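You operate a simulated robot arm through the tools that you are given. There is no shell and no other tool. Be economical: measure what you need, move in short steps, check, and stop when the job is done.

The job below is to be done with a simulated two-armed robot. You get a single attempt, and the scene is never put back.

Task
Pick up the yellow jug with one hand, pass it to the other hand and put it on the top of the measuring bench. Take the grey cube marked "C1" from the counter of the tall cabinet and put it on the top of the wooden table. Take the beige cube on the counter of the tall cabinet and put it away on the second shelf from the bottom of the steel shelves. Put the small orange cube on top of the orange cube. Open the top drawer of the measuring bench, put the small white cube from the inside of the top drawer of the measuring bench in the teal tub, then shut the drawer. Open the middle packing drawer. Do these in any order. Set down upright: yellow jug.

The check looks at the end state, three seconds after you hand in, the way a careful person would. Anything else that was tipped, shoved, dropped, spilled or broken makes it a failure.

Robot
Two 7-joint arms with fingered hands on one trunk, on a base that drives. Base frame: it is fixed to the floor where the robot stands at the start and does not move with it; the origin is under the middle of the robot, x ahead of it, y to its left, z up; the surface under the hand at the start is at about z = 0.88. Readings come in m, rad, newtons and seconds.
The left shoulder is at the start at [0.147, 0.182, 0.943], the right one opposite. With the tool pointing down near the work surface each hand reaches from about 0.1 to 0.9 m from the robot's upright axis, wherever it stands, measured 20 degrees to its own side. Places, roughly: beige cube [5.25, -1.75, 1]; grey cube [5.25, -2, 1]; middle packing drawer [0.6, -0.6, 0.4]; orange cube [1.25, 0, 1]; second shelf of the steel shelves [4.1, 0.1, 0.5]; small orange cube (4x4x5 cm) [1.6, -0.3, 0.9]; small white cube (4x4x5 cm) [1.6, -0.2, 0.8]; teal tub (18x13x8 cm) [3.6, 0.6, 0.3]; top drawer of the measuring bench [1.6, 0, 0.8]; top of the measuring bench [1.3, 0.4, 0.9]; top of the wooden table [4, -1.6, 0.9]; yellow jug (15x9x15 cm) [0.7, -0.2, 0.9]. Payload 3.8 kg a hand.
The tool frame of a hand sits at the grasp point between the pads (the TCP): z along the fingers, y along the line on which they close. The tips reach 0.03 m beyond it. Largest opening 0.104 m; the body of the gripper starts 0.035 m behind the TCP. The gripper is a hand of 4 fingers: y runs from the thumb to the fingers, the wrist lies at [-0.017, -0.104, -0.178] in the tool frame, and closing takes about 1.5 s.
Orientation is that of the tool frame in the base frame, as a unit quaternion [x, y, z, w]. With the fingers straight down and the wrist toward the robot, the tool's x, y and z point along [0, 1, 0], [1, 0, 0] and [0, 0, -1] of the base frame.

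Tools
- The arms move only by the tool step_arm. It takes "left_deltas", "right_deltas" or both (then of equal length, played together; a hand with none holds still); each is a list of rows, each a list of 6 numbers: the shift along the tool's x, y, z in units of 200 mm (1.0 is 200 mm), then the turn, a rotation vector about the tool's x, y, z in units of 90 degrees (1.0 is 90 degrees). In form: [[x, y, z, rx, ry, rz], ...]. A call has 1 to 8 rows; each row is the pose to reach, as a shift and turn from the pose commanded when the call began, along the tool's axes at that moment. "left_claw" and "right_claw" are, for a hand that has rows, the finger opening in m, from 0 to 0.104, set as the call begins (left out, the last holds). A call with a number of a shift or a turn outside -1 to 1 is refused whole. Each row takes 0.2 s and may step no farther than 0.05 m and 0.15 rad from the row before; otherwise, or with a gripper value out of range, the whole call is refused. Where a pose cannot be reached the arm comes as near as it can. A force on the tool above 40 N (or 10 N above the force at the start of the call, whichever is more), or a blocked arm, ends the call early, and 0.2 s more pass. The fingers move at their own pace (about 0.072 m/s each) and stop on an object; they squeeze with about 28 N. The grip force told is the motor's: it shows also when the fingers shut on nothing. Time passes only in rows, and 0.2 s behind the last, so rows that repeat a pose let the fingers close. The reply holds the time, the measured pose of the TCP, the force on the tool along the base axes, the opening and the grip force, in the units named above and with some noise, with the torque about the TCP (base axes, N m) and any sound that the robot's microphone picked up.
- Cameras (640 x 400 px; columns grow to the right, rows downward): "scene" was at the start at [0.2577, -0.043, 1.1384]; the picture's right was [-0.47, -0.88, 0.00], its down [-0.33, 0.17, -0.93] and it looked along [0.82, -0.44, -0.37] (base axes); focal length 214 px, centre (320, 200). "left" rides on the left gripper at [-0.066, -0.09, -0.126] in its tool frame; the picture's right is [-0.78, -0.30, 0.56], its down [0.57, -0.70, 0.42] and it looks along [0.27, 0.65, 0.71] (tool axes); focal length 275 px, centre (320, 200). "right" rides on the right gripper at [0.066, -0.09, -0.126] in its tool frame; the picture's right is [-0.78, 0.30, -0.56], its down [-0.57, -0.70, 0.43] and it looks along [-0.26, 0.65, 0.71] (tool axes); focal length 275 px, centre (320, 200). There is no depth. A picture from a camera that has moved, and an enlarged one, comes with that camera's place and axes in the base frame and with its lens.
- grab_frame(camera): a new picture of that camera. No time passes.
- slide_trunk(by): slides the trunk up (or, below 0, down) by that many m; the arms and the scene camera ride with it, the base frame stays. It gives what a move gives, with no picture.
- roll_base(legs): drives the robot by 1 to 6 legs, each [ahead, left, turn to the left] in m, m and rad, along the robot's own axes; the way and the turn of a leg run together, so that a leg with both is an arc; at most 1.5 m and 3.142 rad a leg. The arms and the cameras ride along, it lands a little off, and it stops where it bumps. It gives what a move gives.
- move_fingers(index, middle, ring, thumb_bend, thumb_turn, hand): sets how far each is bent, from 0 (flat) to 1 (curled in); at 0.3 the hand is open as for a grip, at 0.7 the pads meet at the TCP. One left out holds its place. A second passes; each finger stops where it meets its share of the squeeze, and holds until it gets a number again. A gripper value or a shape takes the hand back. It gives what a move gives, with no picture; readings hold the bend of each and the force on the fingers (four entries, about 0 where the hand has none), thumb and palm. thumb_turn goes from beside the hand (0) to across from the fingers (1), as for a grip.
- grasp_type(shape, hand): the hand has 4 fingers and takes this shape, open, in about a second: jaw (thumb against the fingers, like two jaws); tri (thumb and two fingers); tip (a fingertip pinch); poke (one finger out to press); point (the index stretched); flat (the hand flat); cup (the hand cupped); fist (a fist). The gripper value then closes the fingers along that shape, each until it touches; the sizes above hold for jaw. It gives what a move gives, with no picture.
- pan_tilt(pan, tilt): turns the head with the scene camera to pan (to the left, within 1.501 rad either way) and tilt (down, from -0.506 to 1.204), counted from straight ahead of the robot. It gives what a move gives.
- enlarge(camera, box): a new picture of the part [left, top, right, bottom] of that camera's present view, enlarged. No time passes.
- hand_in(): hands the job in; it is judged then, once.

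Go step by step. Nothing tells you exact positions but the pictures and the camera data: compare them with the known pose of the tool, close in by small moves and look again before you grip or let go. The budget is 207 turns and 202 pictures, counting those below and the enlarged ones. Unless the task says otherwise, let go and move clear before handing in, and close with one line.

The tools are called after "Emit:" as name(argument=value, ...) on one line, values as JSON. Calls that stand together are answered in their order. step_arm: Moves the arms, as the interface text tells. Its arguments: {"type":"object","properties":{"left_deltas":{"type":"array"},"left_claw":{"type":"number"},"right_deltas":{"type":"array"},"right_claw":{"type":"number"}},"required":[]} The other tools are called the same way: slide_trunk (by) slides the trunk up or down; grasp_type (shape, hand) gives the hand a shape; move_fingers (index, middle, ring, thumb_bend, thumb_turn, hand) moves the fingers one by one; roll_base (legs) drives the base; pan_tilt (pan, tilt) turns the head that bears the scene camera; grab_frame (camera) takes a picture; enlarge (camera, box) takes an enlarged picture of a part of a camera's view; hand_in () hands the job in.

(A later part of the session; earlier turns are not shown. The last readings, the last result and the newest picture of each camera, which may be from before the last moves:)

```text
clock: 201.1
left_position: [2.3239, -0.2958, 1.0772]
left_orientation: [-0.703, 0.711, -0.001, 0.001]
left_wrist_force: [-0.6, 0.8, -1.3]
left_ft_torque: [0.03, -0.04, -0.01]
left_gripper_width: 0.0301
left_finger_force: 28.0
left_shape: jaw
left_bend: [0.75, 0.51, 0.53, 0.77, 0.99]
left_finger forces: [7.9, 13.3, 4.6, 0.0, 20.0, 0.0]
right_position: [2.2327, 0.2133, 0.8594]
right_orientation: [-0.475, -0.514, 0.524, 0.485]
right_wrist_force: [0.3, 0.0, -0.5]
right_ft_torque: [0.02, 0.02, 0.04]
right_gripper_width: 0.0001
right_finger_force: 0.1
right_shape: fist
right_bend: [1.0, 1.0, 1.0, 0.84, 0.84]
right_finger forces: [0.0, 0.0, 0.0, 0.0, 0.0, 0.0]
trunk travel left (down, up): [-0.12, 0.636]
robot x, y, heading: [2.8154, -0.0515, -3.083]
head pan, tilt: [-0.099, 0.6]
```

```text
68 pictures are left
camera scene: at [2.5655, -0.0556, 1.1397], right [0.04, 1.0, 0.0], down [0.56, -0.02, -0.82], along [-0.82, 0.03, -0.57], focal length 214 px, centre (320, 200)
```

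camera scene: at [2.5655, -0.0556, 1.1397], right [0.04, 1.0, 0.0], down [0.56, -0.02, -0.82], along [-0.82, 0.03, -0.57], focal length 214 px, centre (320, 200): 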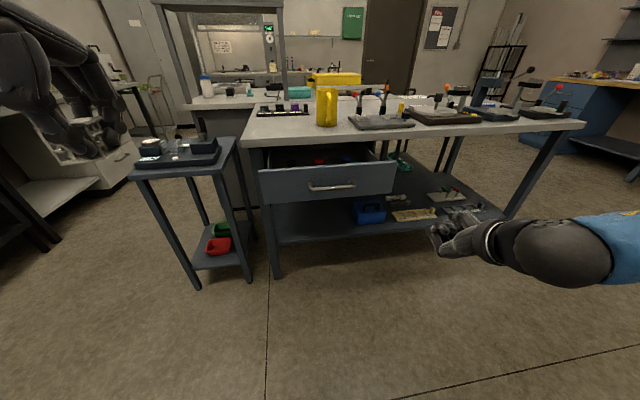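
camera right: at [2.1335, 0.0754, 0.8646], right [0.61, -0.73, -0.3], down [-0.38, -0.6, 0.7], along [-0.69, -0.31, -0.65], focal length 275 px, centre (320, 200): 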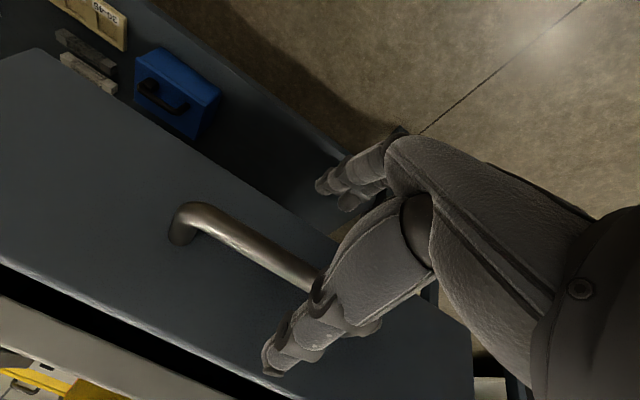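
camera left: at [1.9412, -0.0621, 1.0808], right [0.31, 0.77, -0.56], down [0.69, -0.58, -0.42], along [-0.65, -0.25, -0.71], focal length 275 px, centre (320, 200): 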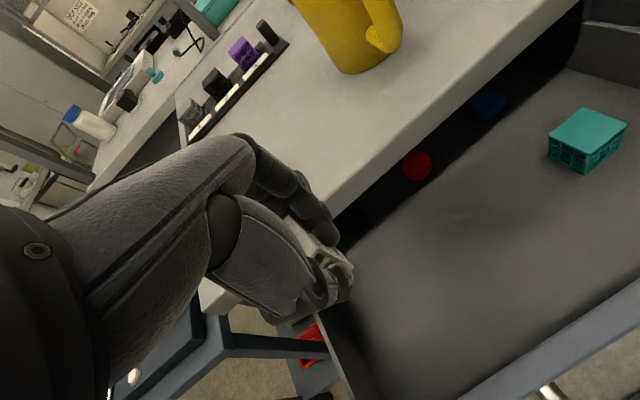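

I'll strafe left 9 cm and lower the fist to the drawer front's height.

Emit:
roll_base(legs=[[0, 0.09, 0]])

Emit:
step_arm(right_deltas=[[0, 0.1, 0.1, 0, 0, 0], [0, 0.2, 0.2, 0, 0, 0], [0, 0.3, 0.3, 0, 0, 0], [0, 0.32, 0.3, 0, 0, 0]])

Emit:
enlarge(camera="scene", box=[230, 100, 510, 300])

```text
clock: 202.2
left_position: [2.3292, -0.3823, 1.0771]
left_orientation: [-0.702, 0.712, 0.0, 0.002]
left_wrist_force: [0.3, -0.7, 0.2]
left_ft_torque: [0.02, -0.01, -0.01]
left_gripper_width: 0.0301
left_finger_force: 28.1
left_shape: jaw
left_bend: [0.75, 0.51, 0.53, 0.77, 0.99]
left_finger forces: [7.9, 13.1, 4.5, 0.0, 19.9, 0.1]
right_position: [2.2408, 0.1241, 0.8502]
right_orientation: [0.481, 0.519, -0.518, -0.481]
right_wrist_force: [-0.3, -0.6, 0.4]
right_ft_torque: [0.02, -0.05, -0.02]
right_gripper_width: 0.0
right_finger_force: 0.1
right_shape: fist
right_bend: [1.0, 1.0, 1.0, 0.84, 0.84]
right_finger forces: [0.0, 0.0, 0.0, 0.0, 0.0, 0.0]
trunk travel left (down, up): [-0.12, 0.636]
robot x, y, heading: [2.8213, -0.141, -3.083]
head pan, tilt: [-0.099, 0.6]
```

```text
clock: 203.2
left_position: [2.3288, -0.3819, 1.0766]
left_orientation: [-0.703, 0.711, -0.001, 0.0]
left_wrist_force: [0.2, 0.4, -0.3]
left_ft_torque: [0.0, 0.02, 0.0]
left_gripper_width: 0.0302
left_finger_force: 27.8
left_shape: jaw
left_bend: [0.75, 0.51, 0.53, 0.77, 0.99]
left_finger forces: [7.8, 13.2, 4.5, 0.0, 19.9, 0.1]
right_position: [2.1817, 0.1202, 0.784]
right_orientation: [0.481, 0.519, -0.518, -0.481]
right_wrist_force: [1.3, 0.0, 0.4]
right_ft_torque: [0.01, -0.02, -0.03]
right_gripper_width: 0.0
right_finger_force: 0.0
right_shape: fist
right_bend: [1.0, 1.0, 1.0, 0.84, 0.84]
right_finger forces: [0.0, 0.0, 0.1, 0.1, 0.0, 0.1]
trunk travel left (down, up): [-0.12, 0.636]
robot x, y, heading: [2.8208, -0.1413, -3.08]
head pan, tilt: [-0.099, 0.6]
```

```text
2.00 times, centred on (370, 200) of scene
camera zoom: at [2.5707, -0.1435, 1.1397], right [0.04, 1.0, 0.0], down [0.56, -0.02, -0.82], along [-0.82, 0.03, -0.57], focal length 429 px, centre (220, 200)
```

zoom: 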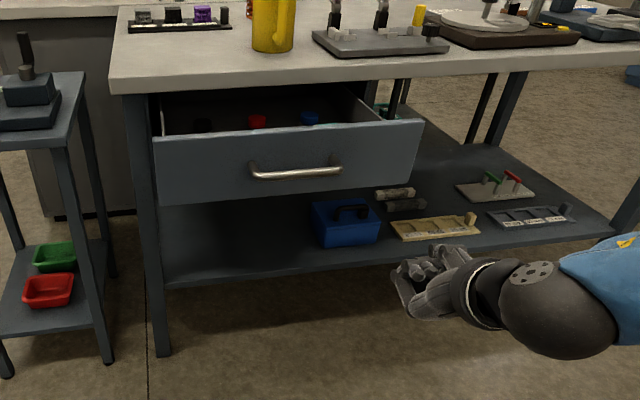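

The fist is lined up with the panel right of the handle. I'll drive forward 0.17 m to near contact, then push with the arm.

Emit:
roll_base(legs=[[0.17, 0, 0]])

Emit:
step_arm(right_deltas=[[0, 0, 0.12, 0, 0, 0], [0, 0, 0.24, 0, 0, 0], [0, 0, 0.36, 0, 0, 0], [0, 0, 0.48, 0, 0, 0], [0, 0, 0.6, 0, 0, 0], [0, 0, 0.72, 0, 0, 0], [0, 0, 0.84, 0, 0, 0], [0, 0, 0.96, 0, 0, 0]])

Emit:
enlarge(camera="scene", box=[230, 100, 510, 300])

```text
clock: 204.6
left_position: [2.1556, -0.3932, 1.0778]
left_orientation: [-0.702, 0.712, -0.002, 0.002]
left_wrist_force: [-0.4, -0.8, -1.2]
left_ft_torque: [0.04, -0.02, 0.0]
left_gripper_width: 0.0303
left_finger_force: 27.5
left_shape: jaw
left_bend: [0.75, 0.51, 0.53, 0.77, 0.99]
left_finger forces: [7.9, 13.1, 4.5, 0.0, 19.8, 0.0]
right_position: [2.0084, 0.1104, 0.7845]
right_orientation: [0.48, 0.52, -0.519, -0.48]
right_wrist_force: [0.3, 0.3, 0.3]
right_ft_torque: [0.01, 0.02, -0.01]
right_gripper_width: 0.0001
right_finger_force: 0.2
right_shape: fist
right_bend: [1.0, 1.0, 1.0, 0.84, 0.84]
right_finger forces: [0.1, 0.0, 0.0, 0.1, 0.0, 0.0]
trunk travel left (down, up): [-0.12, 0.636]
robot x, y, heading: [2.65, -0.1491, -3.086]
head pan, tilt: [-0.099, 0.6]
```

```text
clock: 206.4
left_position: [2.156, -0.3938, 1.0772]
left_orientation: [-0.703, 0.711, -0.001, 0.0]
left_wrist_force: [-0.7, -0.9, -0.3]
left_ft_torque: [0.02, 0.02, 0.02]
left_gripper_width: 0.0303
left_finger_force: 27.9
left_shape: jaw
left_bend: [0.75, 0.51, 0.53, 0.77, 0.99]
left_finger forces: [7.8, 13.2, 4.4, 0.0, 19.9, 0.0]
right_position: [1.8156, 0.0963, 0.7833]
right_orientation: [0.48, 0.52, -0.518, -0.48]
right_wrist_force: [-0.4, -0.5, 0.2]
right_ft_torque: [0.01, -0.01, 0.04]
right_gripper_width: 0.0
right_finger_force: 0.0
right_shape: fist
right_bend: [1.0, 1.0, 1.0, 0.84, 0.84]
right_finger forces: [0.1, 0.0, 0.0, 0.0, 0.0, 0.1]
trunk travel left (down, up): [-0.12, 0.636]
robot x, y, heading: [2.6484, -0.1485, -3.085]
head pan, tilt: [-0.099, 0.6]
```

```text
2.00 times, centred on (370, 200) of scene
camera zoom: at [2.3974, -0.154, 1.1395], right [0.04, 1.0, 0.0], down [0.57, -0.02, -0.82], along [-0.82, 0.03, -0.57], focal length 429 px, centre (220, 200)
```

zoom: 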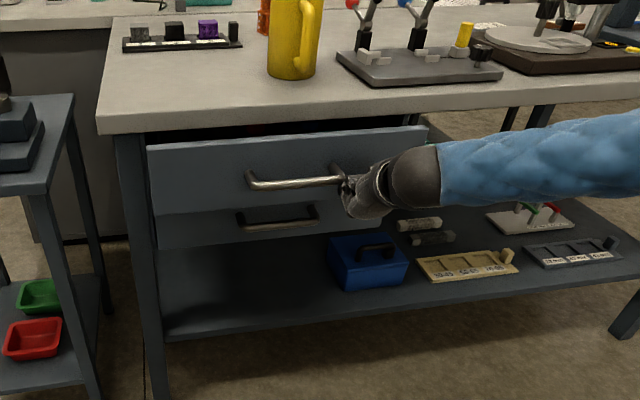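

The drawer is nearly in, so I'll push on until it stops.

Emit:
step_arm(right_deltas=[[0, 0, 0.08, 0, 0, 0], [0, 0, 0.16, 0, 0, 0], [0, 0, 0.24, 0, 0, 0], [0, 0, 0.32, 0, 0, 0], [0, 0, 0.4, 0, 0, 0]])

Emit:
enlarge(camera="scene", box=[230, 100, 510, 300])

```text
clock: 207.6
left_position: [2.1566, -0.3937, 1.0778]
left_orientation: [-0.703, 0.712, -0.001, 0.001]
left_wrist_force: [-0.4, -0.3, -0.2]
left_ft_torque: [-0.03, 0.01, -0.03]
left_gripper_width: 0.0298
left_finger_force: 28.4
left_shape: jaw
left_bend: [0.75, 0.51, 0.53, 0.77, 0.99]
left_finger forces: [7.7, 13.2, 4.5, 0.0, 19.9, 0.1]
right_position: [1.7672, 0.1018, 0.7936]
right_orientation: [0.48, 0.519, -0.519, -0.48]
right_wrist_force: [0.1, 0.3, 0.4]
right_ft_torque: [-0.03, -0.05, 0.03]
right_gripper_width: 0.0
right_finger_force: 0.1
right_shape: fist
right_bend: [1.0, 1.0, 1.0, 0.84, 0.84]
right_finger forces: [0.0, 0.1, 0.0, 0.0, 0.0, 0.0]
right hand out of reach, approached as far as the arm can: row 3, 4, 5
trunk travel left (down, up): [-0.12, 0.636]
robot x, y, heading: [2.651, -0.1485, -3.084]
head pan, tilt: [-0.099, 0.6]
```

```text
2.00 times, centred on (370, 200) of scene
camera zoom: at [2.3978, -0.154, 1.1397], right [0.04, 1.0, 0.0], down [0.56, -0.02, -0.82], along [-0.82, 0.03, -0.57], focal length 429 px, centre (220, 200)
```

zoom: 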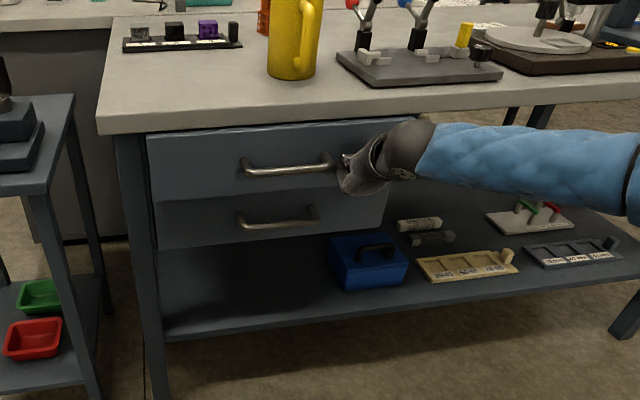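

It's almost shut and the arm is at its limit. I'll retract 4 cm, move the base 8 cm closer, and push gently again.

Emit:
step_arm(right_deltas=[[0, 0.03, -0.15, 0, 0, 0], [0, 0.05, -0.3, 0, 0, 0]])

Emit:
roll_base(legs=[[0.05, 0, 0]])

Emit:
step_arm(right_deltas=[[0, 0, 0.04, 0, 0, 0], [0, 0, 0.08, 0, 0, 0], [0, 0, 0.12, 0, 0, 0], [0, 0, 0.16, 0, 0, 0], [0, 0, 0.2, 0, 0, 0], [0, 0, 0.24, 0, 0, 0]])

Emit:
enlarge(camera="scene", box=[230, 100, 510, 300])

```text
clock: 208.2
left_position: [2.1566, -0.3938, 1.0767]
left_orientation: [-0.703, 0.711, -0.001, 0.001]
left_wrist_force: [0.4, -0.5, 0.1]
left_ft_torque: [-0.04, 0.01, -0.01]
left_gripper_width: 0.0302
left_finger_force: 27.8
left_shape: jaw
left_bend: [0.75, 0.51, 0.53, 0.77, 0.99]
left_finger forces: [7.9, 13.2, 4.5, 0.0, 20.0, 0.1]
right_position: [1.8287, 0.1038, 0.7828]
right_orientation: [-0.48, -0.519, 0.52, 0.479]
right_wrist_force: [-0.5, -0.6, -0.6]
right_ft_torque: [-0.01, -0.01, 0.01]
right_gripper_width: 0.0001
right_finger_force: 0.1
right_shape: fist
right_bend: [1.0, 1.0, 1.0, 0.84, 0.84]
right_finger forces: [0.0, 0.0, 0.0, 0.1, 0.0, 0.1]
trunk travel left (down, up): [-0.12, 0.636]
robot x, y, heading: [2.6459, -0.1498, -3.083]
head pan, tilt: [-0.099, 0.6]
```

```text
clock: 209.2
left_position: [2.1055, -0.3966, 1.0756]
left_orientation: [-0.703, 0.712, 0.0, 0.0]
left_wrist_force: [-0.2, 0.0, -0.9]
left_ft_torque: [0.02, -0.01, 0.01]
left_gripper_width: 0.0302
left_finger_force: 27.8
left_shape: jaw
left_bend: [0.75, 0.51, 0.53, 0.77, 0.99]
left_finger forces: [7.8, 13.1, 4.5, 0.0, 20.0, 0.1]
right_position: [1.7781, 0.1019, 0.7811]
right_orientation: [0.481, 0.519, -0.518, -0.48]
right_wrist_force: [0.3, 1.0, -0.5]
right_ft_torque: [0.01, 0.04, 0.03]
right_gripper_width: 0.0
right_finger_force: 0.0
right_shape: fist
right_bend: [1.0, 1.0, 1.0, 0.84, 0.84]
right_finger forces: [0.0, 0.0, 0.1, 0.1, 0.0, 0.0]
trunk travel left (down, up): [-0.12, 0.636]
robot x, y, heading: [2.5954, -0.1521, -3.083]
head pan, tilt: [-0.099, 0.6]
```

```text
clock: 210.6
left_position: [2.1058, -0.3952, 1.077]
left_orientation: [-0.703, 0.711, 0.0, 0.0]
left_wrist_force: [-0.3, -0.2, -0.3]
left_ft_torque: [0.02, 0.03, -0.03]
left_gripper_width: 0.0305
left_finger_force: 27.8
left_shape: jaw
left_bend: [0.75, 0.51, 0.53, 0.77, 0.99]
left_finger forces: [7.8, 13.1, 4.5, 0.0, 20.0, 0.1]
right_position: [1.7315, 0.0978, 0.7827]
right_orientation: [-0.48, -0.519, 0.519, 0.48]
right_wrist_force: [2.5, -0.6, -0.5]
right_ft_torque: [-0.03, -0.06, -0.04]
right_gripper_width: 0.0
right_finger_force: 0.0
right_shape: fist
right_bend: [1.0, 1.0, 1.0, 0.86, 0.84]
right_finger forces: [0.0, 0.1, 0.1, 0.0, 3.5, 0.0]
trunk travel left (down, up): [-0.12, 0.636]
robot x, y, heading: [2.5951, -0.1516, -3.08]
head pan, tilt: [-0.099, 0.6]
```

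```text
2.00 times, centred on (370, 200) of scene
camera zoom: at [2.3484, -0.1568, 1.1398], right [0.04, 1.0, 0.0], down [0.56, -0.02, -0.83], along [-0.82, 0.03, -0.56], focal length 429 px, centre (220, 200)
```

zoom: 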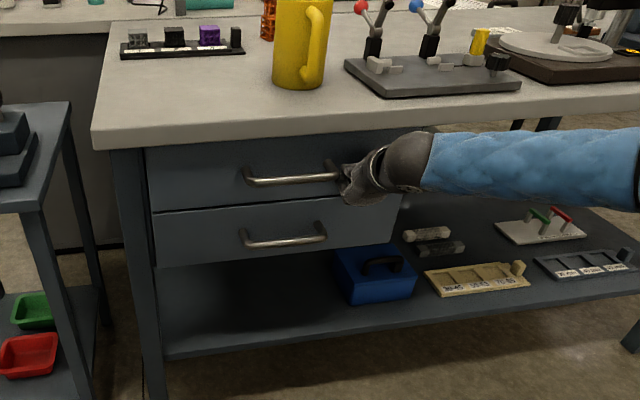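

The fronts look flush. One more small push to confirm the stop, then I'll retract the fist.

Emit:
step_arm(right_deltas=[[0, 0, 0.03, 0, 0, 0], [0, 0, 0.06, 0, 0, 0], [0, 0, 0.09, 0, 0, 0]])

Emit:
step_arm(right_deltas=[[0, 0, -0.2, 0, 0, 0], [0, 0, -0.4, 0, 0, 0], [0, 0, -0.6, 0, 0, 0], [0, 0, -0.8, 0, 0, 0], [0.1, -0.2, -0.8, 0, 0, 0], [0.2, -0.4, -0.8, 0, 0, 0], [0.3, -0.6, -0.8, 0, 0, 0]])

Emit:
enlarge(camera="scene", box=[230, 100, 510, 300])

```text
clock: 211.2
left_position: [2.1095, -0.3954, 1.079]
left_orientation: [-0.703, 0.712, 0.001, -0.001]
left_wrist_force: [-0.2, 0.8, 0.0]
left_ft_torque: [0.0, 0.0, -0.01]
left_gripper_width: 0.0302
left_finger_force: 27.8
left_shape: jaw
left_bend: [0.75, 0.51, 0.53, 0.77, 0.99]
left_finger forces: [7.7, 13.3, 4.5, 0.1, 20.1, 0.0]
right_position: [1.7262, 0.0966, 0.7843]
right_orientation: [0.481, 0.519, -0.519, -0.48]
right_wrist_force: [30.2, -0.7, 9.3]
right_ft_torque: [0.14, -0.09, -0.52]
right_gripper_width: 0.0002
right_finger_force: 0.1
right_shape: fist
right_bend: [1.0, 1.0, 1.0, 0.91, 0.83]
right_finger forces: [0.1, 0.0, 0.0, 0.0, 39.6, 0.0]
right hand out of reach, approached as far as the arm can: row 2
trunk travel left (down, up): [-0.12, 0.636]
robot x, y, heading: [2.599, -0.1493, -3.087]
head pan, tilt: [-0.099, 0.6]
stopped in row 2 (right hand): the force on the tool passed its limit at 43 N (the readings are from after the stop); the commanded pose is now the measured one
```

```text
clock: 212.8
left_position: [2.1072, -0.3962, 1.0773]
left_orientation: [-0.702, 0.712, 0.0, 0.002]
left_wrist_force: [1.4, 1.1, 0.0]
left_ft_torque: [0.02, 0.01, 0.0]
left_gripper_width: 0.0301
left_finger_force: 28.1
left_shape: jaw
left_bend: [0.75, 0.51, 0.53, 0.77, 0.99]
left_finger forces: [7.9, 13.2, 4.5, 0.0, 20.0, 0.0]
right_position: [1.8802, 0.1702, 0.9047]
right_orientation: [0.483, 0.519, -0.518, -0.479]
right_wrist_force: [-0.4, -0.3, -0.5]
right_ft_torque: [-0.02, 0.0, 0.0]
right_gripper_width: 0.0001
right_finger_force: 0.0
right_shape: fist
right_bend: [1.0, 1.0, 1.0, 0.85, 0.84]
right_finger forces: [0.0, 0.1, 0.0, 0.0, 0.0, 0.1]
trunk travel left (down, up): [-0.12, 0.636]
robot x, y, heading: [2.5974, -0.1533, -3.082]
head pan, tilt: [-0.099, 0.6]
```

```text
2.00 times, centred on (370, 200) of scene
camera zoom: at [2.3491, -0.1564, 1.1399], right [0.04, 1.0, 0.0], down [0.56, -0.02, -0.83], along [-0.82, 0.03, -0.56], focal length 429 px, centre (220, 200)
```

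zoom: 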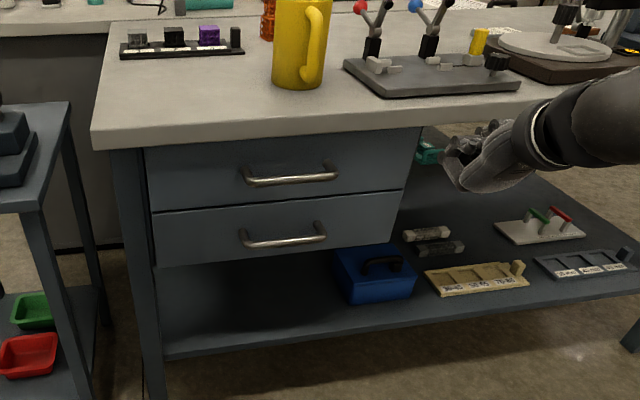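

The drawer is shut. Next is the teal tub near (3.6, 0.6, 0.3). I'll back off, turn to face +y and look for it.

Emit:
roll_base(legs=[[-0.15, 0, 0], [0, 0, -1.57]])

Emit:
pan_tilt(pan=-0.8, tilt=0.5)

Emit:
grab_frame(camera="scene")

```text
clock: 218.0
left_position: [2.5101, 0.3515, 1.077]
left_orientation: [0.009, 1.0, -0.001, 0.0]
left_wrist_force: [-0.9, 0.2, -1.2]
left_ft_torque: [0.0, 0.02, 0.02]
left_gripper_width: 0.0298
left_finger_force: 28.3
left_shape: jaw
left_bend: [0.75, 0.51, 0.53, 0.77, 0.99]
left_finger forces: [8.0, 13.1, 4.3, 0.0, 19.4, 0.0]
right_position: [3.075, 0.5746, 0.9032]
right_orientation: [0.708, 0.024, -0.025, -0.705]
right_wrist_force: [0.4, -0.7, -0.8]
right_ft_torque: [0.0, 0.06, -0.01]
right_gripper_width: 0.0
right_finger_force: 0.2
right_shape: fist
right_bend: [1.0, 1.0, 1.0, 0.85, 0.84]
right_finger forces: [0.0, 0.0, 0.0, 0.1, 0.0, 0.0]
trunk travel left (down, up): [-0.12, 0.636]
robot x, y, heading: [2.7508, -0.144, 1.624]
head pan, tilt: [-0.099, 0.6]
```

```text
clock: 219.0
left_position: [2.5091, 0.3505, 1.0761]
left_orientation: [0.01, 1.0, -0.001, 0.0]
left_wrist_force: [0.2, -0.8, -0.4]
left_ft_torque: [0.0, 0.02, 0.0]
left_gripper_width: 0.03
left_finger_force: 27.7
left_shape: jaw
left_bend: [0.75, 0.51, 0.53, 0.77, 0.99]
left_finger forces: [7.9, 13.0, 4.3, 0.0, 19.4, 0.0]
right_position: [3.0739, 0.5736, 0.9033]
right_orientation: [0.709, 0.026, -0.027, -0.705]
right_wrist_force: [0.1, -0.4, -0.1]
right_ft_torque: [0.0, 0.01, 0.02]
right_gripper_width: 0.0
right_finger_force: 0.1
right_shape: fist
right_bend: [1.0, 1.0, 1.0, 0.85, 0.84]
right_finger forces: [0.1, 0.0, 0.0, 0.0, 0.1, 0.0]
trunk travel left (down, up): [-0.12, 0.636]
robot x, y, heading: [2.7508, -0.14, 1.624]
head pan, tilt: [-0.799, 0.499]
```

```text
62 pictures are left
camera scene: at [2.8043, 0.0876, 1.1488], right [0.73, -0.68, 0.0], down [-0.33, -0.35, -0.88], along [0.6, 0.64, -0.48], focal length 214 px, centre (320, 200)
```

scene: 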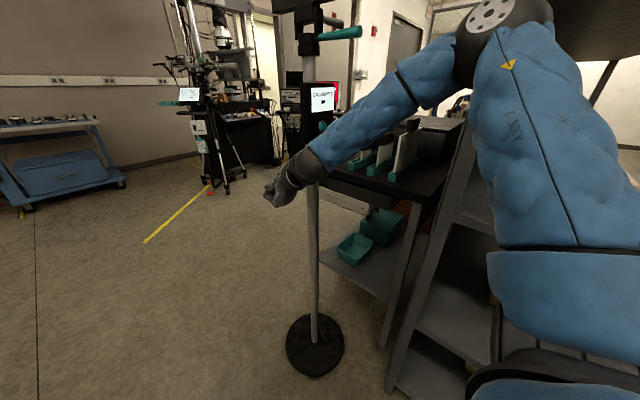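

The teal tub is on the undershelf of the table at about (3.59, 0.63, 0.3). A pole stand at (3.19, 0.53) is close to my right arm. I'll tuck the right arm back, then drive around to the pole's left side.

Emit:
step_arm(right_deltas=[[0, 0, -0.2, 0, 0, 0], [0, 0, -0.4, 0, 0, 0], [0, 0, -0.6, 0, 0, 0], [0, 0.1, -0.8, 0, 0, 0], [0, 0.2, -1.0, 0, 0, 0]])

Emit:
step_arm(right_deltas=[[0.1, 0.1, -0.2, 0, 0, 0], [0.2, 0.2, -0.4, 0, 0, 0], [0.2, 0.3, -0.5, 0, 0, 0]])

Emit:
roll_base(legs=[[0, 0.25, 0], [1.2, 0, 0]])

Emit:
grab_frame(camera="scene")

```text
clock: 220.2
left_position: [2.5093, 0.3507, 1.0777]
left_orientation: [0.01, 1.0, 0.0, 0.0]
left_wrist_force: [-0.5, 0.2, -0.5]
left_ft_torque: [-0.01, -0.02, 0.01]
left_gripper_width: 0.0302
left_finger_force: 28.4
left_shape: jaw
left_bend: [0.75, 0.51, 0.53, 0.77, 0.99]
left_finger forces: [7.9, 13.0, 4.3, 0.1, 19.3, 0.1]
right_position: [3.1106, 0.4086, 0.8669]
right_orientation: [0.709, 0.025, -0.027, -0.704]
right_wrist_force: [0.0, 0.2, -0.8]
right_ft_torque: [0.0, 0.0, 0.01]
right_gripper_width: 0.0
right_finger_force: 0.0
right_shape: fist
right_bend: [1.0, 1.0, 1.0, 0.85, 0.84]
right_finger forces: [0.0, 0.0, 0.1, 0.0, 0.0, 0.0]
right hand out of reach, approached as far as the arm can: row 4, 5
trunk travel left (down, up): [-0.12, 0.636]
robot x, y, heading: [2.7537, -0.1413, 1.624]
head pan, tilt: [-0.799, 0.499]
```

```text
clock: 221.0
left_position: [2.5086, 0.3511, 1.0771]
left_orientation: [0.01, 1.0, -0.001, 0.0]
left_wrist_force: [0.2, -1.1, 0.1]
left_ft_torque: [0.0, 0.0, -0.01]
left_gripper_width: 0.0301
left_finger_force: 27.5
left_shape: jaw
left_bend: [0.75, 0.51, 0.53, 0.77, 0.99]
left_finger forces: [7.9, 13.0, 4.3, 0.0, 19.4, 0.1]
right_position: [3.1884, 0.3352, 0.7944]
right_orientation: [0.708, 0.025, -0.026, -0.705]
right_wrist_force: [0.4, 0.7, -0.6]
right_ft_torque: [0.01, -0.04, 0.02]
right_gripper_width: 0.0002
right_finger_force: 0.1
right_shape: fist
right_bend: [1.0, 1.0, 1.0, 0.85, 0.84]
right_finger forces: [0.0, 0.0, 0.1, 0.1, 0.1, 0.0]
right hand out of reach, approached as far as the arm can: row 1, 2, 3
trunk travel left (down, up): [-0.12, 0.636]
robot x, y, heading: [2.7504, -0.1362, 1.626]
head pan, tilt: [-0.799, 0.499]
```

```text
clock: 228.6
left_position: [2.207, 1.5404, 1.0764]
left_orientation: [0.02, 1.0, -0.001, 0.0]
left_wrist_force: [-0.8, 0.2, -0.7]
left_ft_torque: [0.01, -0.02, -0.03]
left_gripper_width: 0.0301
left_finger_force: 28.1
left_shape: jaw
left_bend: [0.75, 0.51, 0.53, 0.77, 0.99]
left_finger forces: [7.9, 13.0, 4.4, 0.1, 19.5, 0.0]
right_position: [2.8859, 1.5091, 0.7957]
right_orientation: [0.709, 0.016, -0.017, -0.705]
right_wrist_force: [0.1, 0.7, -0.4]
right_ft_torque: [0.01, 0.01, 0.01]
right_gripper_width: 0.0
right_finger_force: 0.0
right_shape: fist
right_bend: [1.0, 1.0, 1.0, 0.85, 0.84]
right_finger forces: [0.0, 0.1, 0.0, 0.0, 0.1, 0.0]
trunk travel left (down, up): [-0.12, 0.636]
robot x, y, heading: [2.4382, 1.0391, 1.601]
head pan, tilt: [-0.799, 0.499]
```

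```text
61 pictures are left
camera scene: at [2.4966, 1.2694, 1.1487], right [0.72, -0.7, 0.0], down [-0.33, -0.34, -0.88], along [0.61, 0.63, -0.48], focal length 214 px, centre (320, 200)
```

scene: 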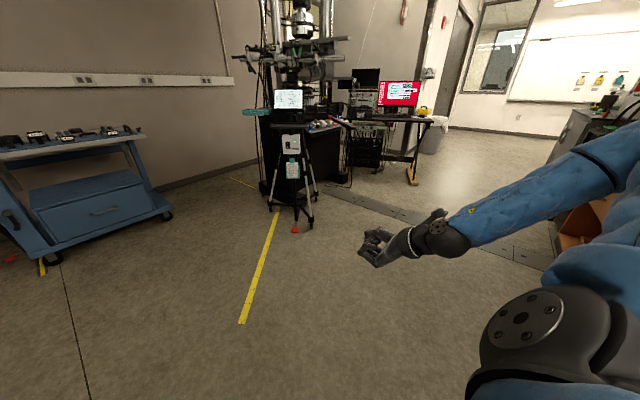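

The floor here is clear. I'll rotate to face the tub (heading about -50°) and look before moving in.

Emit:
roll_base(legs=[[0, 0, -2.47]])

Emit:
pan_tilt(pan=0.3, tilt=0.5)

Emit:
grab_frame(camera="scene")

```text
clock: 234.9
left_position: [2.9234, 0.7833, 1.0774]
left_orientation: [0.953, 0.302, 0.0, -0.001]
left_wrist_force: [0.4, 0.3, 0.0]
left_ft_torque: [0.0, 0.0, 0.0]
left_gripper_width: 0.0297
left_finger_force: 28.4
left_shape: jaw
left_bend: [0.75, 0.51, 0.53, 0.77, 0.99]
left_finger forces: [7.9, 13.3, 3.8, 0.0, 19.0, 0.0]
right_position: [2.3644, 0.3968, 0.7955]
right_orientation: [-0.242, 0.666, -0.663, 0.242]
right_wrist_force: [0.0, -0.4, 0.2]
right_ft_torque: [0.02, 0.01, -0.01]
right_gripper_width: 0.0
right_finger_force: 0.0
right_shape: fist
right_bend: [1.0, 1.0, 1.0, 0.85, 0.84]
right_finger forces: [0.1, 0.0, 0.0, 0.0, 0.1, 0.1]
trunk travel left (down, up): [-0.12, 0.636]
robot x, y, heading: [2.4359, 1.0382, -0.891]
head pan, tilt: [-0.799, 0.499]
```

```text
clock: 236.2
left_position: [2.9229, 0.7829, 1.0778]
left_orientation: [0.954, 0.301, 0.0, -0.001]
left_wrist_force: [0.6, 0.6, -0.3]
left_ft_torque: [-0.01, -0.01, -0.02]
left_gripper_width: 0.0295
left_finger_force: 27.8
left_shape: jaw
left_bend: [0.75, 0.51, 0.53, 0.77, 0.99]
left_finger forces: [8.0, 13.3, 3.8, 0.1, 18.8, 0.1]
right_position: [2.3649, 0.3966, 0.7955]
right_orientation: [-0.243, 0.666, -0.662, 0.243]
right_wrist_force: [1.3, 0.9, -0.8]
right_ft_torque: [0.0, 0.02, 0.0]
right_gripper_width: 0.0
right_finger_force: 0.1
right_shape: fist
right_bend: [1.0, 1.0, 1.0, 0.85, 0.84]
right_finger forces: [0.1, 0.0, 0.1, 0.1, 0.0, 0.1]
trunk travel left (down, up): [-0.12, 0.636]
robot x, y, heading: [2.4376, 1.0389, -0.891]
head pan, tilt: [0.3, 0.499]
```

```text
60 pictures are left
camera scene: at [2.6168, 0.864, 1.1488], right [-0.55, -0.83, 0.0], down [-0.4, 0.27, -0.88], along [0.73, -0.49, -0.48], focal length 214 px, centre (320, 200)
```

scene: 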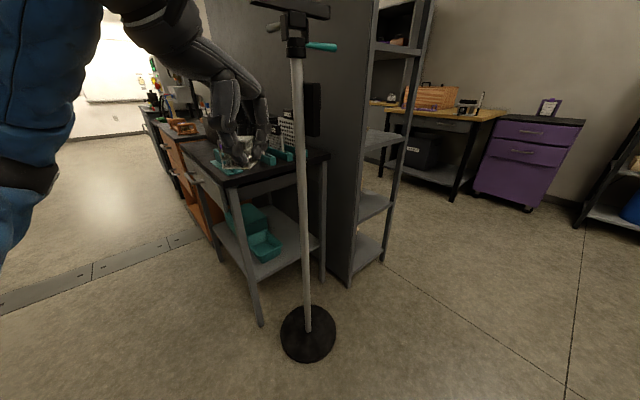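

The table's +y front is open and free of the pole, and the tub is at about (3.585, 0.61). I'll face -y and strafe to stand in front of it at about (3.47, 1.3).

Emit:
roll_base(legs=[[0, 0, -0.68], [-0.28, 0, 0], [0, 1.03, 0]])

Emit:
slide_trunk(by=-0.11)

Emit:
pan_tilt(pan=0.2, tilt=0.65)

Emit:
grab_frame(camera="scene")

Emit:
grab_frame(camera="left")

```text
clock: 244.9
left_position: [3.6604, 0.7796, 1.0771]
left_orientation: [0.998, -0.057, 0.0, -0.001]
left_wrist_force: [0.9, 0.2, 0.1]
left_ft_torque: [0.01, 0.04, 0.0]
left_gripper_width: 0.0296
left_finger_force: 27.8
left_shape: jaw
left_bend: [0.75, 0.51, 0.53, 0.77, 0.99]
left_finger forces: [8.0, 13.5, 3.8, 0.0, 18.9, 0.0]
right_position: [2.986, 0.8585, 0.7954]
right_orientation: [0.008, 0.709, -0.705, -0.007]
right_wrist_force: [-0.2, -0.2, 0.4]
right_ft_torque: [0.02, 0.02, 0.01]
right_gripper_width: 0.0002
right_finger_force: 0.0
right_shape: fist
right_bend: [1.0, 1.0, 1.0, 0.85, 0.84]
right_finger forces: [0.0, 0.0, 0.0, 0.1, 0.0, 0.0]
trunk travel left (down, up): [-0.12, 0.636]
robot x, y, heading: [3.464, 1.2933, -1.614]
head pan, tilt: [0.3, 0.499]
```

```text
clock: 246.4
left_position: [3.6607, 0.7799, 0.9664]
left_orientation: [0.998, -0.057, 0.0, 0.0]
left_wrist_force: [0.0, 0.5, 0.4]
left_ft_torque: [-0.02, 0.0, 0.01]
left_gripper_width: 0.0298
left_finger_force: 28.0
left_shape: jaw
left_bend: [0.75, 0.51, 0.53, 0.77, 0.99]
left_finger forces: [7.9, 13.6, 3.8, 0.0, 19.0, 0.0]
right_position: [2.9838, 0.8371, 0.6376]
right_orientation: [0.01, 0.759, -0.65, -0.005]
right_wrist_force: [-0.9, 0.4, -1.0]
right_ft_torque: [0.0, -0.02, -0.01]
right_gripper_width: 0.0002
right_finger_force: 0.0
right_shape: fist
right_bend: [1.0, 1.0, 1.0, 0.85, 0.84]
right_finger forces: [0.0, 0.1, 0.1, 0.1, 0.0, 0.1]
trunk travel left (down, up): [-0.01, 0.746]
robot x, y, heading: [3.4666, 1.2977, -1.614]
head pan, tilt: [0.3, 0.499]
```

```text
clock: 247.1
left_position: [3.6599, 0.7796, 0.9679]
left_orientation: [0.998, -0.056, 0.0, -0.001]
left_wrist_force: [-0.3, -0.1, -0.1]
left_ft_torque: [0.0, -0.01, -0.02]
left_gripper_width: 0.0298
left_finger_force: 27.6
left_shape: jaw
left_bend: [0.75, 0.51, 0.53, 0.77, 0.99]
left_finger forces: [7.9, 13.5, 3.8, 0.1, 18.9, 0.1]
right_position: [2.9837, 0.8364, 0.6368]
right_orientation: [0.01, 0.759, -0.65, -0.005]
right_wrist_force: [0.8, -0.9, -0.4]
right_ft_torque: [0.0, -0.02, 0.01]
right_gripper_width: 0.0002
right_finger_force: 0.2
right_shape: fist
right_bend: [1.0, 1.0, 1.0, 0.85, 0.84]
right_finger forces: [0.0, 0.0, 0.0, 0.0, 0.0, 0.0]
trunk travel left (down, up): [-0.01, 0.746]
robot x, y, heading: [3.4635, 1.2951, -1.613]
head pan, tilt: [0.201, 0.649]
```

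```text
59 pictures are left
camera scene: at [3.4714, 0.9767, 1.0175], right [-0.99, -0.16, 0.0], down [-0.1, 0.6, -0.8], along [0.13, -0.79, -0.6], focal length 214 px, centre (320, 200)
```

scene: 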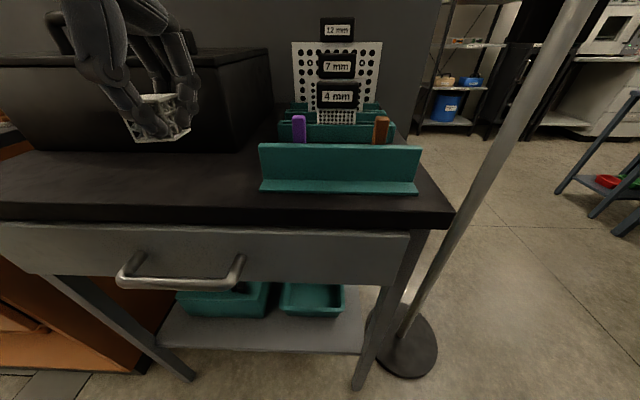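

```text
58 pictures are left
camera left: at [3.6047, 0.8751, 1.0935], right [-0.74, 0.38, -0.56], down [0.65, 0.63, -0.42], along [0.19, -0.67, -0.72], focal length 275 px, centre (320, 200)
```

left: 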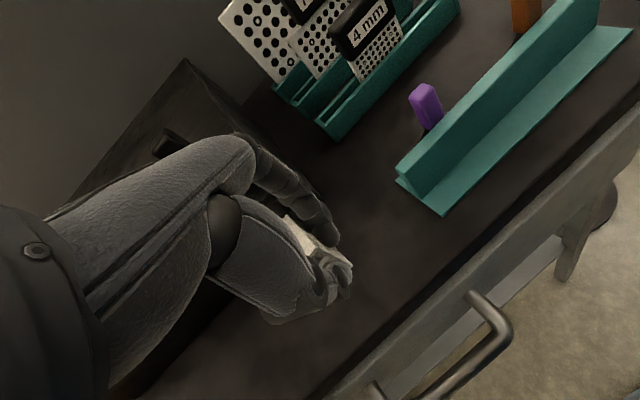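

The tub (3.56–3.59, 0.62) sits under a drawer whose bottom is at z≈0.57, so the hand must go in low and pitched forward. I'll back the base, lower the hand in front of the table while pitching it about 40°, then drive in.

Emit:
roll_base(legs=[[-0.27, 0, 0.04]])

Emit:
step_arm(left_deltas=[[-0.07, 0.04, 0.17, -0.074, 0, 0], [-0.14, 0.08, 0.34, -0.148, 0, 0], [-0.2, 0.12, 0.5, -0.222, 0, 0], [-0.27, 0.16, 0.67, -0.296, 0, 0], [-0.34, 0.2, 0.84, -0.37, 0, 0], [-0.4, 0.25, 1.0, -0.444, 0, 0]])

Emit:
step_arm(left_deltas=[[0, -0.13, 0.155, 0, 0, 0], [0, -0.26, 0.31, 0, 0, 0], [0, -0.39, 0.46, 0, 0, 0], [0, -0.52, 0.62, 0, 0, 0], [0, -0.643, 0.766, 0, 0, 0]])

Emit:
grab_frame(camera="scene")

```text
clock: 249.0
left_position: [3.6865, 1.0534, 0.9658]
left_orientation: [0.999, -0.037, 0.0, 0.0]
left_wrist_force: [-1.1, 0.5, 0.0]
left_ft_torque: [-0.06, -0.01, -0.02]
left_gripper_width: 0.03
left_finger_force: 28.2
left_shape: jaw
left_bend: [0.75, 0.51, 0.53, 0.77, 0.99]
left_finger forces: [7.9, 13.5, 3.8, 0.0, 18.9, 0.1]
right_position: [3.0097, 1.0852, 0.6369]
right_orientation: [-0.006, 0.759, -0.651, 0.009]
right_wrist_force: [-1.5, 0.6, 0.0]
right_ft_torque: [0.01, 0.0, 0.03]
right_gripper_width: 0.0
right_finger_force: 0.0
right_shape: fist
right_bend: [1.0, 1.0, 1.0, 0.85, 0.84]
right_finger forces: [0.0, 0.0, 0.1, 0.0, 0.0, 0.1]
trunk travel left (down, up): [-0.01, 0.746]
robot x, y, heading: [3.4742, 1.5581, -1.574]
head pan, tilt: [0.201, 0.649]
```

```text
clock: 250.4
left_position: [3.5705, 0.9594, 0.7649]
left_orientation: [0.94, -0.035, -0.012, 0.34]
left_wrist_force: [-0.2, -0.3, -0.5]
left_ft_torque: [0.02, -0.01, 0.0]
left_gripper_width: 0.0295
left_finger_force: 27.9
left_shape: jaw
left_bend: [0.75, 0.51, 0.54, 0.77, 0.99]
left_finger forces: [6.7, 13.7, 4.0, 0.0, 19.5, 0.0]
left hand out of reach, approached as far as the arm can: row 3, 4, 5, 6
right_position: [3.0077, 1.0837, 0.6374]
right_orientation: [-0.005, 0.759, -0.651, 0.008]
right_wrist_force: [-0.5, -0.3, 0.4]
right_ft_torque: [-0.02, 0.03, 0.01]
right_gripper_width: 0.0001
right_finger_force: 0.1
right_shape: fist
right_bend: [1.0, 1.0, 1.0, 0.85, 0.84]
right_finger forces: [0.1, 0.1, 0.1, 0.0, 0.0, 0.0]
trunk travel left (down, up): [-0.01, 0.746]
robot x, y, heading: [3.4714, 1.5601, -1.569]
head pan, tilt: [0.201, 0.649]
```

```text
clock: 251.6
left_position: [3.571, 0.9589, 0.5642]
left_orientation: [0.939, -0.035, -0.012, 0.341]
left_wrist_force: [-0.8, -0.2, -0.7]
left_ft_torque: [0.02, -0.02, -0.01]
left_gripper_width: 0.0297
left_finger_force: 28.0
left_shape: jaw
left_bend: [0.75, 0.51, 0.54, 0.77, 0.99]
left_finger forces: [6.5, 13.9, 4.0, 0.1, 19.6, 0.0]
right_position: [3.0092, 1.0837, 0.6373]
right_orientation: [-0.005, 0.76, -0.65, 0.008]
right_wrist_force: [0.2, -0.4, -0.1]
right_ft_torque: [-0.01, -0.01, -0.02]
right_gripper_width: 0.0003
right_finger_force: 0.0
right_shape: fist
right_bend: [1.0, 1.0, 1.0, 0.85, 0.84]
right_finger forces: [0.0, 0.0, 0.1, 0.1, 0.0, 0.1]
trunk travel left (down, up): [-0.01, 0.746]
robot x, y, heading: [3.4762, 1.559, -1.573]
head pan, tilt: [0.201, 0.649]
```

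```text
57 pictures are left
camera scene: at [3.4897, 1.2434, 1.0174], right [-0.98, -0.2, 0.0], down [-0.12, 0.59, -0.8], along [0.16, -0.78, -0.6], focal length 214 px, centre (320, 200)
```

scene: 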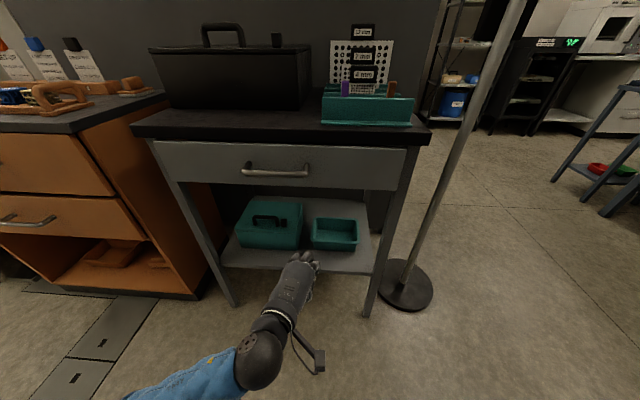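

The tub's opening is centred near (3.557, 0.605) with its rim at z≈0.37, and there's good clearance beneath the drawer. I'll lower to z≈0.434 and drive in 0.30 m.

Emit:
step_arm(left_deltas=[[0, -0.14, 0.166, 0, 0, 0], [0, -0.28, 0.33, 0, 0, 0], [-0.03, -0.418, 0.498, 0, 0, 0]])

Emit:
roll_base(legs=[[0.3, 0, 0]])

Emit:
grab_frame(camera="left")

Emit:
grab_frame(camera="scene")

```text
clock: 252.4
left_position: [3.5646, 0.959, 0.4378]
left_orientation: [0.94, -0.034, -0.012, 0.34]
left_wrist_force: [0.5, 0.7, -0.1]
left_ft_torque: [0.02, 0.01, -0.05]
left_gripper_width: 0.0298
left_finger_force: 27.5
left_shape: jaw
left_bend: [0.75, 0.51, 0.54, 0.78, 0.99]
left_finger forces: [6.9, 13.9, 4.2, 0.0, 19.4, 0.1]
right_position: [3.0076, 1.0846, 0.6385]
right_orientation: [-0.004, 0.759, -0.651, 0.007]
right_wrist_force: [0.2, -0.2, 0.9]
right_ft_torque: [0.02, 0.01, 0.01]
right_gripper_width: 0.0001
right_finger_force: 0.1
right_shape: fist
right_bend: [1.0, 1.0, 1.0, 0.85, 0.84]
right_finger forces: [0.1, 0.0, 0.0, 0.0, 0.1, 0.0]
trunk travel left (down, up): [-0.01, 0.746]
robot x, y, heading: [3.4708, 1.5608, -1.57]
head pan, tilt: [0.201, 0.649]
```

```text
clock: 254.4
left_position: [3.5728, 0.6688, 0.4379]
left_orientation: [0.94, -0.03, -0.011, 0.34]
left_wrist_force: [-0.2, -0.5, 0.0]
left_ft_torque: [0.02, 0.02, -0.01]
left_gripper_width: 0.0294
left_finger_force: 27.9
left_shape: jaw
left_bend: [0.75, 0.51, 0.54, 0.78, 0.99]
left_finger forces: [6.9, 14.0, 4.1, 0.0, 19.4, 0.0]
right_position: [3.0138, 0.7889, 0.6385]
right_orientation: [-0.009, 0.759, -0.65, 0.011]
right_wrist_force: [0.5, -0.9, -0.4]
right_ft_torque: [0.03, -0.01, -0.03]
right_gripper_width: 0.0
right_finger_force: 0.1
right_shape: fist
right_bend: [1.0, 1.0, 1.0, 0.85, 0.84]
right_finger forces: [0.0, 0.0, 0.1, 0.1, 0.1, 0.0]
trunk travel left (down, up): [-0.01, 0.746]
robot x, y, heading: [3.4721, 1.2683, -1.565]
head pan, tilt: [0.201, 0.649]
```

```text
56 pictures are left
camera left: at [3.5157, 0.8217, 0.4778], right [-0.78, -0.08, -0.62], down [0.59, 0.23, -0.77], along [0.2, -0.97, -0.13], focal length 275 px, centre (320, 200)
```

left: 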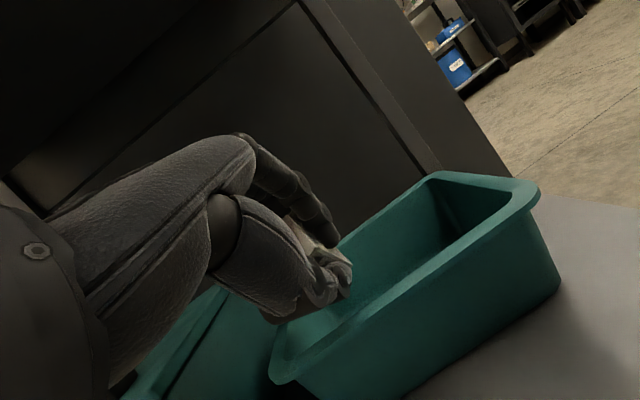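

```text
55 pictures are left
camera scene: at [3.4941, 0.9527, 1.0174], right [-0.98, -0.21, 0.0], down [-0.13, 0.59, -0.8], along [0.17, -0.78, -0.6], focal length 214 px, centre (320, 200)
```

scene: 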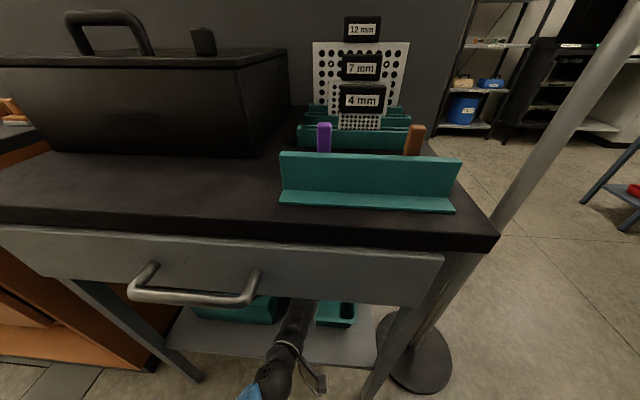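

The hand is over the tub's front rim and needs about 7.5 cm more forward and 2 cm toward -x. I'll move the arm forward.

Emit:
step_arm(left_deltas=[[-0.05, 0.1, 0.08, 0, 0, 0], [-0.1, 0.2, 0.16, 0, 0, 0], [-0.1, 0.287, 0.241, 0, 0, 0], [-0.1, 0.287, 0.241, 0, 0, 0]])

Emit:
grab_frame(camera="left")

```text
clock: 255.4
left_position: [3.5486, 0.5966, 0.4381]
left_orientation: [0.94, -0.03, -0.011, 0.34]
left_wrist_force: [0.3, 0.7, -0.2]
left_ft_torque: [0.0, -0.01, 0.0]
left_gripper_width: 0.0297
left_finger_force: 28.1
left_shape: jaw
left_bend: [0.75, 0.51, 0.54, 0.78, 0.99]
left_finger forces: [6.9, 14.0, 4.1, 0.0, 19.4, 0.0]
right_position: [3.0144, 0.7877, 0.6375]
right_orientation: [-0.009, 0.759, -0.651, 0.012]
right_wrist_force: [0.2, -0.5, -0.1]
right_ft_torque: [-0.04, -0.02, 0.0]
right_gripper_width: 0.0
right_finger_force: 0.1
right_shape: fist
right_bend: [1.0, 1.0, 1.0, 0.85, 0.84]
right_finger forces: [0.0, 0.0, 0.0, 0.0, 0.1, 0.0]
trunk travel left (down, up): [-0.01, 0.746]
robot x, y, heading: [3.4728, 1.2669, -1.565]
head pan, tilt: [0.201, 0.649]
```

```text
54 pictures are left
camera left: at [3.4915, 0.7493, 0.4777], right [-0.78, -0.08, -0.62], down [0.59, 0.23, -0.77], along [0.2, -0.97, -0.13], focal length 275 px, centre (320, 200)
```

left: 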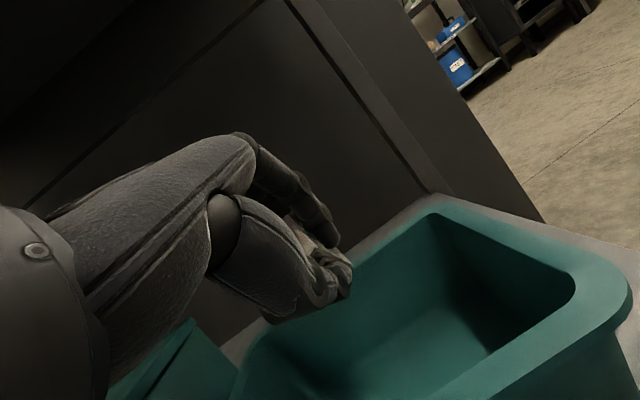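

The cube is inside the tub's outline. I'll centre 3 cm further, lower 3 cm, and release.

Emit:
step_arm(left_deltas=[[0.02, 0.01, 0.1, 0, 0, 0], [0.02, 0.02, 0.21, 0, 0, 0], [0.02, 0.02, 0.21, 0, 0, 0]])

Emit:
step_arm(left_deltas=[[0, 0, 0, 0, 0, 0], [0, 0, 0, 0, 0, 0], [0, 0, 0, 0, 0, 0], [0, 0, 0, 0, 0, 0], [0, 0, 0, 0, 0, 0], [0, 0, 0, 0, 0, 0]], left_claw=0.104)

Emit:
grab_frame(camera="left")

```text
clock: 256.2
left_position: [3.5616, 0.5677, 0.4023]
left_orientation: [0.94, -0.035, 0.002, 0.34]
left_wrist_force: [-0.2, 1.5, 2.0]
left_ft_torque: [0.03, -0.05, 0.02]
left_gripper_width: 0.03
left_finger_force: 28.2
left_shape: jaw
left_bend: [0.75, 0.51, 0.52, 0.78, 0.99]
left_finger forces: [7.7, 14.2, 4.3, 0.1, 20.6, 0.0]
right_position: [3.0142, 0.7884, 0.6381]
right_orientation: [-0.008, 0.759, -0.651, 0.01]
right_wrist_force: [-1.4, -0.4, -0.3]
right_ft_torque: [0.01, 0.03, 0.03]
right_gripper_width: 0.0
right_finger_force: 0.1
right_shape: fist
right_bend: [1.0, 1.0, 1.0, 0.85, 0.84]
right_finger forces: [0.1, 0.0, 0.0, 0.0, 0.0, 0.0]
trunk travel left (down, up): [-0.01, 0.746]
robot x, y, heading: [3.4724, 1.2699, -1.561]
head pan, tilt: [0.201, 0.649]
```

```text
clock: 257.6
left_position: [3.5609, 0.5648, 0.4054]
left_orientation: [0.939, -0.033, 0.001, 0.342]
left_wrist_force: [1.0, 0.4, -0.3]
left_ft_torque: [-0.04, 0.01, 0.02]
left_gripper_width: 0.1035
left_finger_force: 0.0
left_shape: jaw
left_bend: [0.3, 0.3, 0.3, 0.3, 0.97]
left_finger forces: [0.0, 0.0, 0.0, 0.1, 0.0, 0.0]
right_position: [3.0145, 0.789, 0.6388]
right_orientation: [-0.008, 0.759, -0.651, 0.011]
right_wrist_force: [0.5, -0.5, -0.8]
right_ft_torque: [-0.03, 0.01, 0.01]
right_gripper_width: 0.0001
right_finger_force: 0.0
right_shape: fist
right_bend: [1.0, 1.0, 1.0, 0.85, 0.84]
right_finger forces: [0.0, 0.0, 0.0, 0.0, 0.0, 0.0]
trunk travel left (down, up): [-0.01, 0.746]
robot x, y, heading: [3.4722, 1.2686, -1.562]
head pan, tilt: [0.201, 0.649]
```

```text
53 pictures are left
camera left: at [3.5038, 0.7174, 0.4431], right [-0.77, -0.08, -0.64], down [0.61, 0.23, -0.76], along [0.21, -0.97, -0.12], focal length 275 px, centre (320, 200)
```

left: 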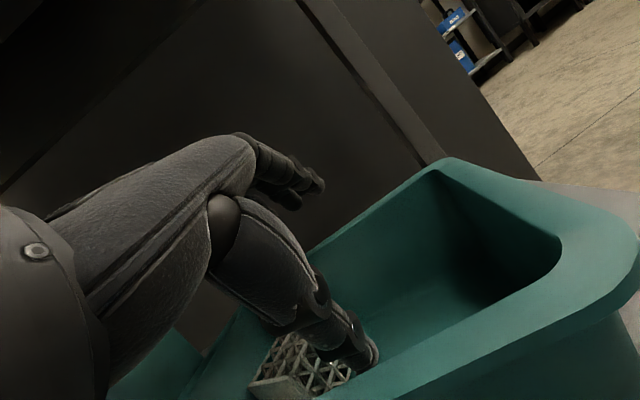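

The white cube lies in the tub. I'll lift the hand to clear the rim, then drive back out and verify.

Emit:
step_arm(left_deltas=[[0, 0.064, -0.077, 0, 0, 0], [0, 0.13, -0.153, 0, 0, 0], [0, 0.19, -0.23, 0, 0, 0]])

Emit:
roll_base(legs=[[-0.35, 0, 0]])

Emit:
enlarge(camera="scene", box=[200, 150, 440, 330])

```text
clock: 258.4
left_position: [3.5512, 0.5651, 0.4666]
left_orientation: [0.94, -0.03, -0.011, 0.339]
left_wrist_force: [-0.1, 0.4, 0.2]
left_ft_torque: [-0.02, 0.01, 0.0]
left_gripper_width: 0.1035
left_finger_force: 0.1
left_shape: jaw
left_bend: [0.3, 0.3, 0.3, 0.3, 0.97]
left_finger forces: [0.0, 0.0, 0.0, 0.1, 0.1, 0.1]
right_position: [3.0149, 0.789, 0.638]
right_orientation: [-0.009, 0.759, -0.65, 0.012]
right_wrist_force: [0.3, 0.3, -0.2]
right_ft_torque: [-0.01, 0.02, 0.02]
right_gripper_width: 0.0
right_finger_force: 0.1
right_shape: fist
right_bend: [1.0, 1.0, 1.0, 0.85, 0.84]
right_finger forces: [0.0, 0.0, 0.0, 0.0, 0.1, 0.0]
trunk travel left (down, up): [-0.01, 0.746]
robot x, y, heading: [3.4742, 1.2718, -1.562]
head pan, tilt: [0.201, 0.649]
```

```text
clock: 260.6
left_position: [3.5472, 0.9146, 0.4676]
left_orientation: [0.94, -0.032, -0.012, 0.341]
left_wrist_force: [0.5, 0.5, 0.4]
left_ft_torque: [0.0, 0.0, -0.02]
left_gripper_width: 0.1038
left_finger_force: 0.2
left_shape: jaw
left_bend: [0.3, 0.3, 0.3, 0.3, 0.97]
left_finger forces: [0.1, 0.0, 0.1, 0.1, 0.0, 0.0]
right_position: [3.01, 1.1398, 0.6379]
right_orientation: [-0.007, 0.76, -0.65, 0.01]
right_wrist_force: [-0.6, -0.6, -0.1]
right_ft_torque: [0.0, 0.01, 0.01]
right_gripper_width: 0.0001
right_finger_force: 0.1
right_shape: fist
right_bend: [1.0, 1.0, 1.0, 0.85, 0.84]
right_finger forces: [0.0, 0.1, 0.0, 0.0, 0.1, 0.1]
trunk travel left (down, up): [-0.01, 0.746]
robot x, y, heading: [3.4697, 1.6207, -1.563]
head pan, tilt: [0.201, 0.649]
```

```text
2.22 times, centred on (320, 240) of scene
camera zoom: at [3.4908, 1.3027, 1.0174], right [-0.98, -0.21, 0.0], down [-0.12, 0.59, -0.8], along [0.16, -0.78, -0.6], focal length 477 px, centre (320, 111)
```

zoom: 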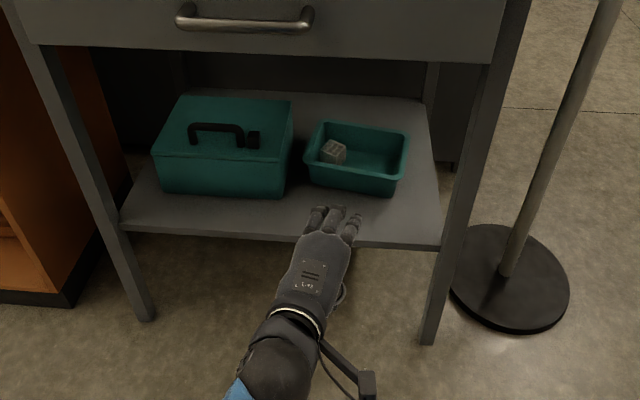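

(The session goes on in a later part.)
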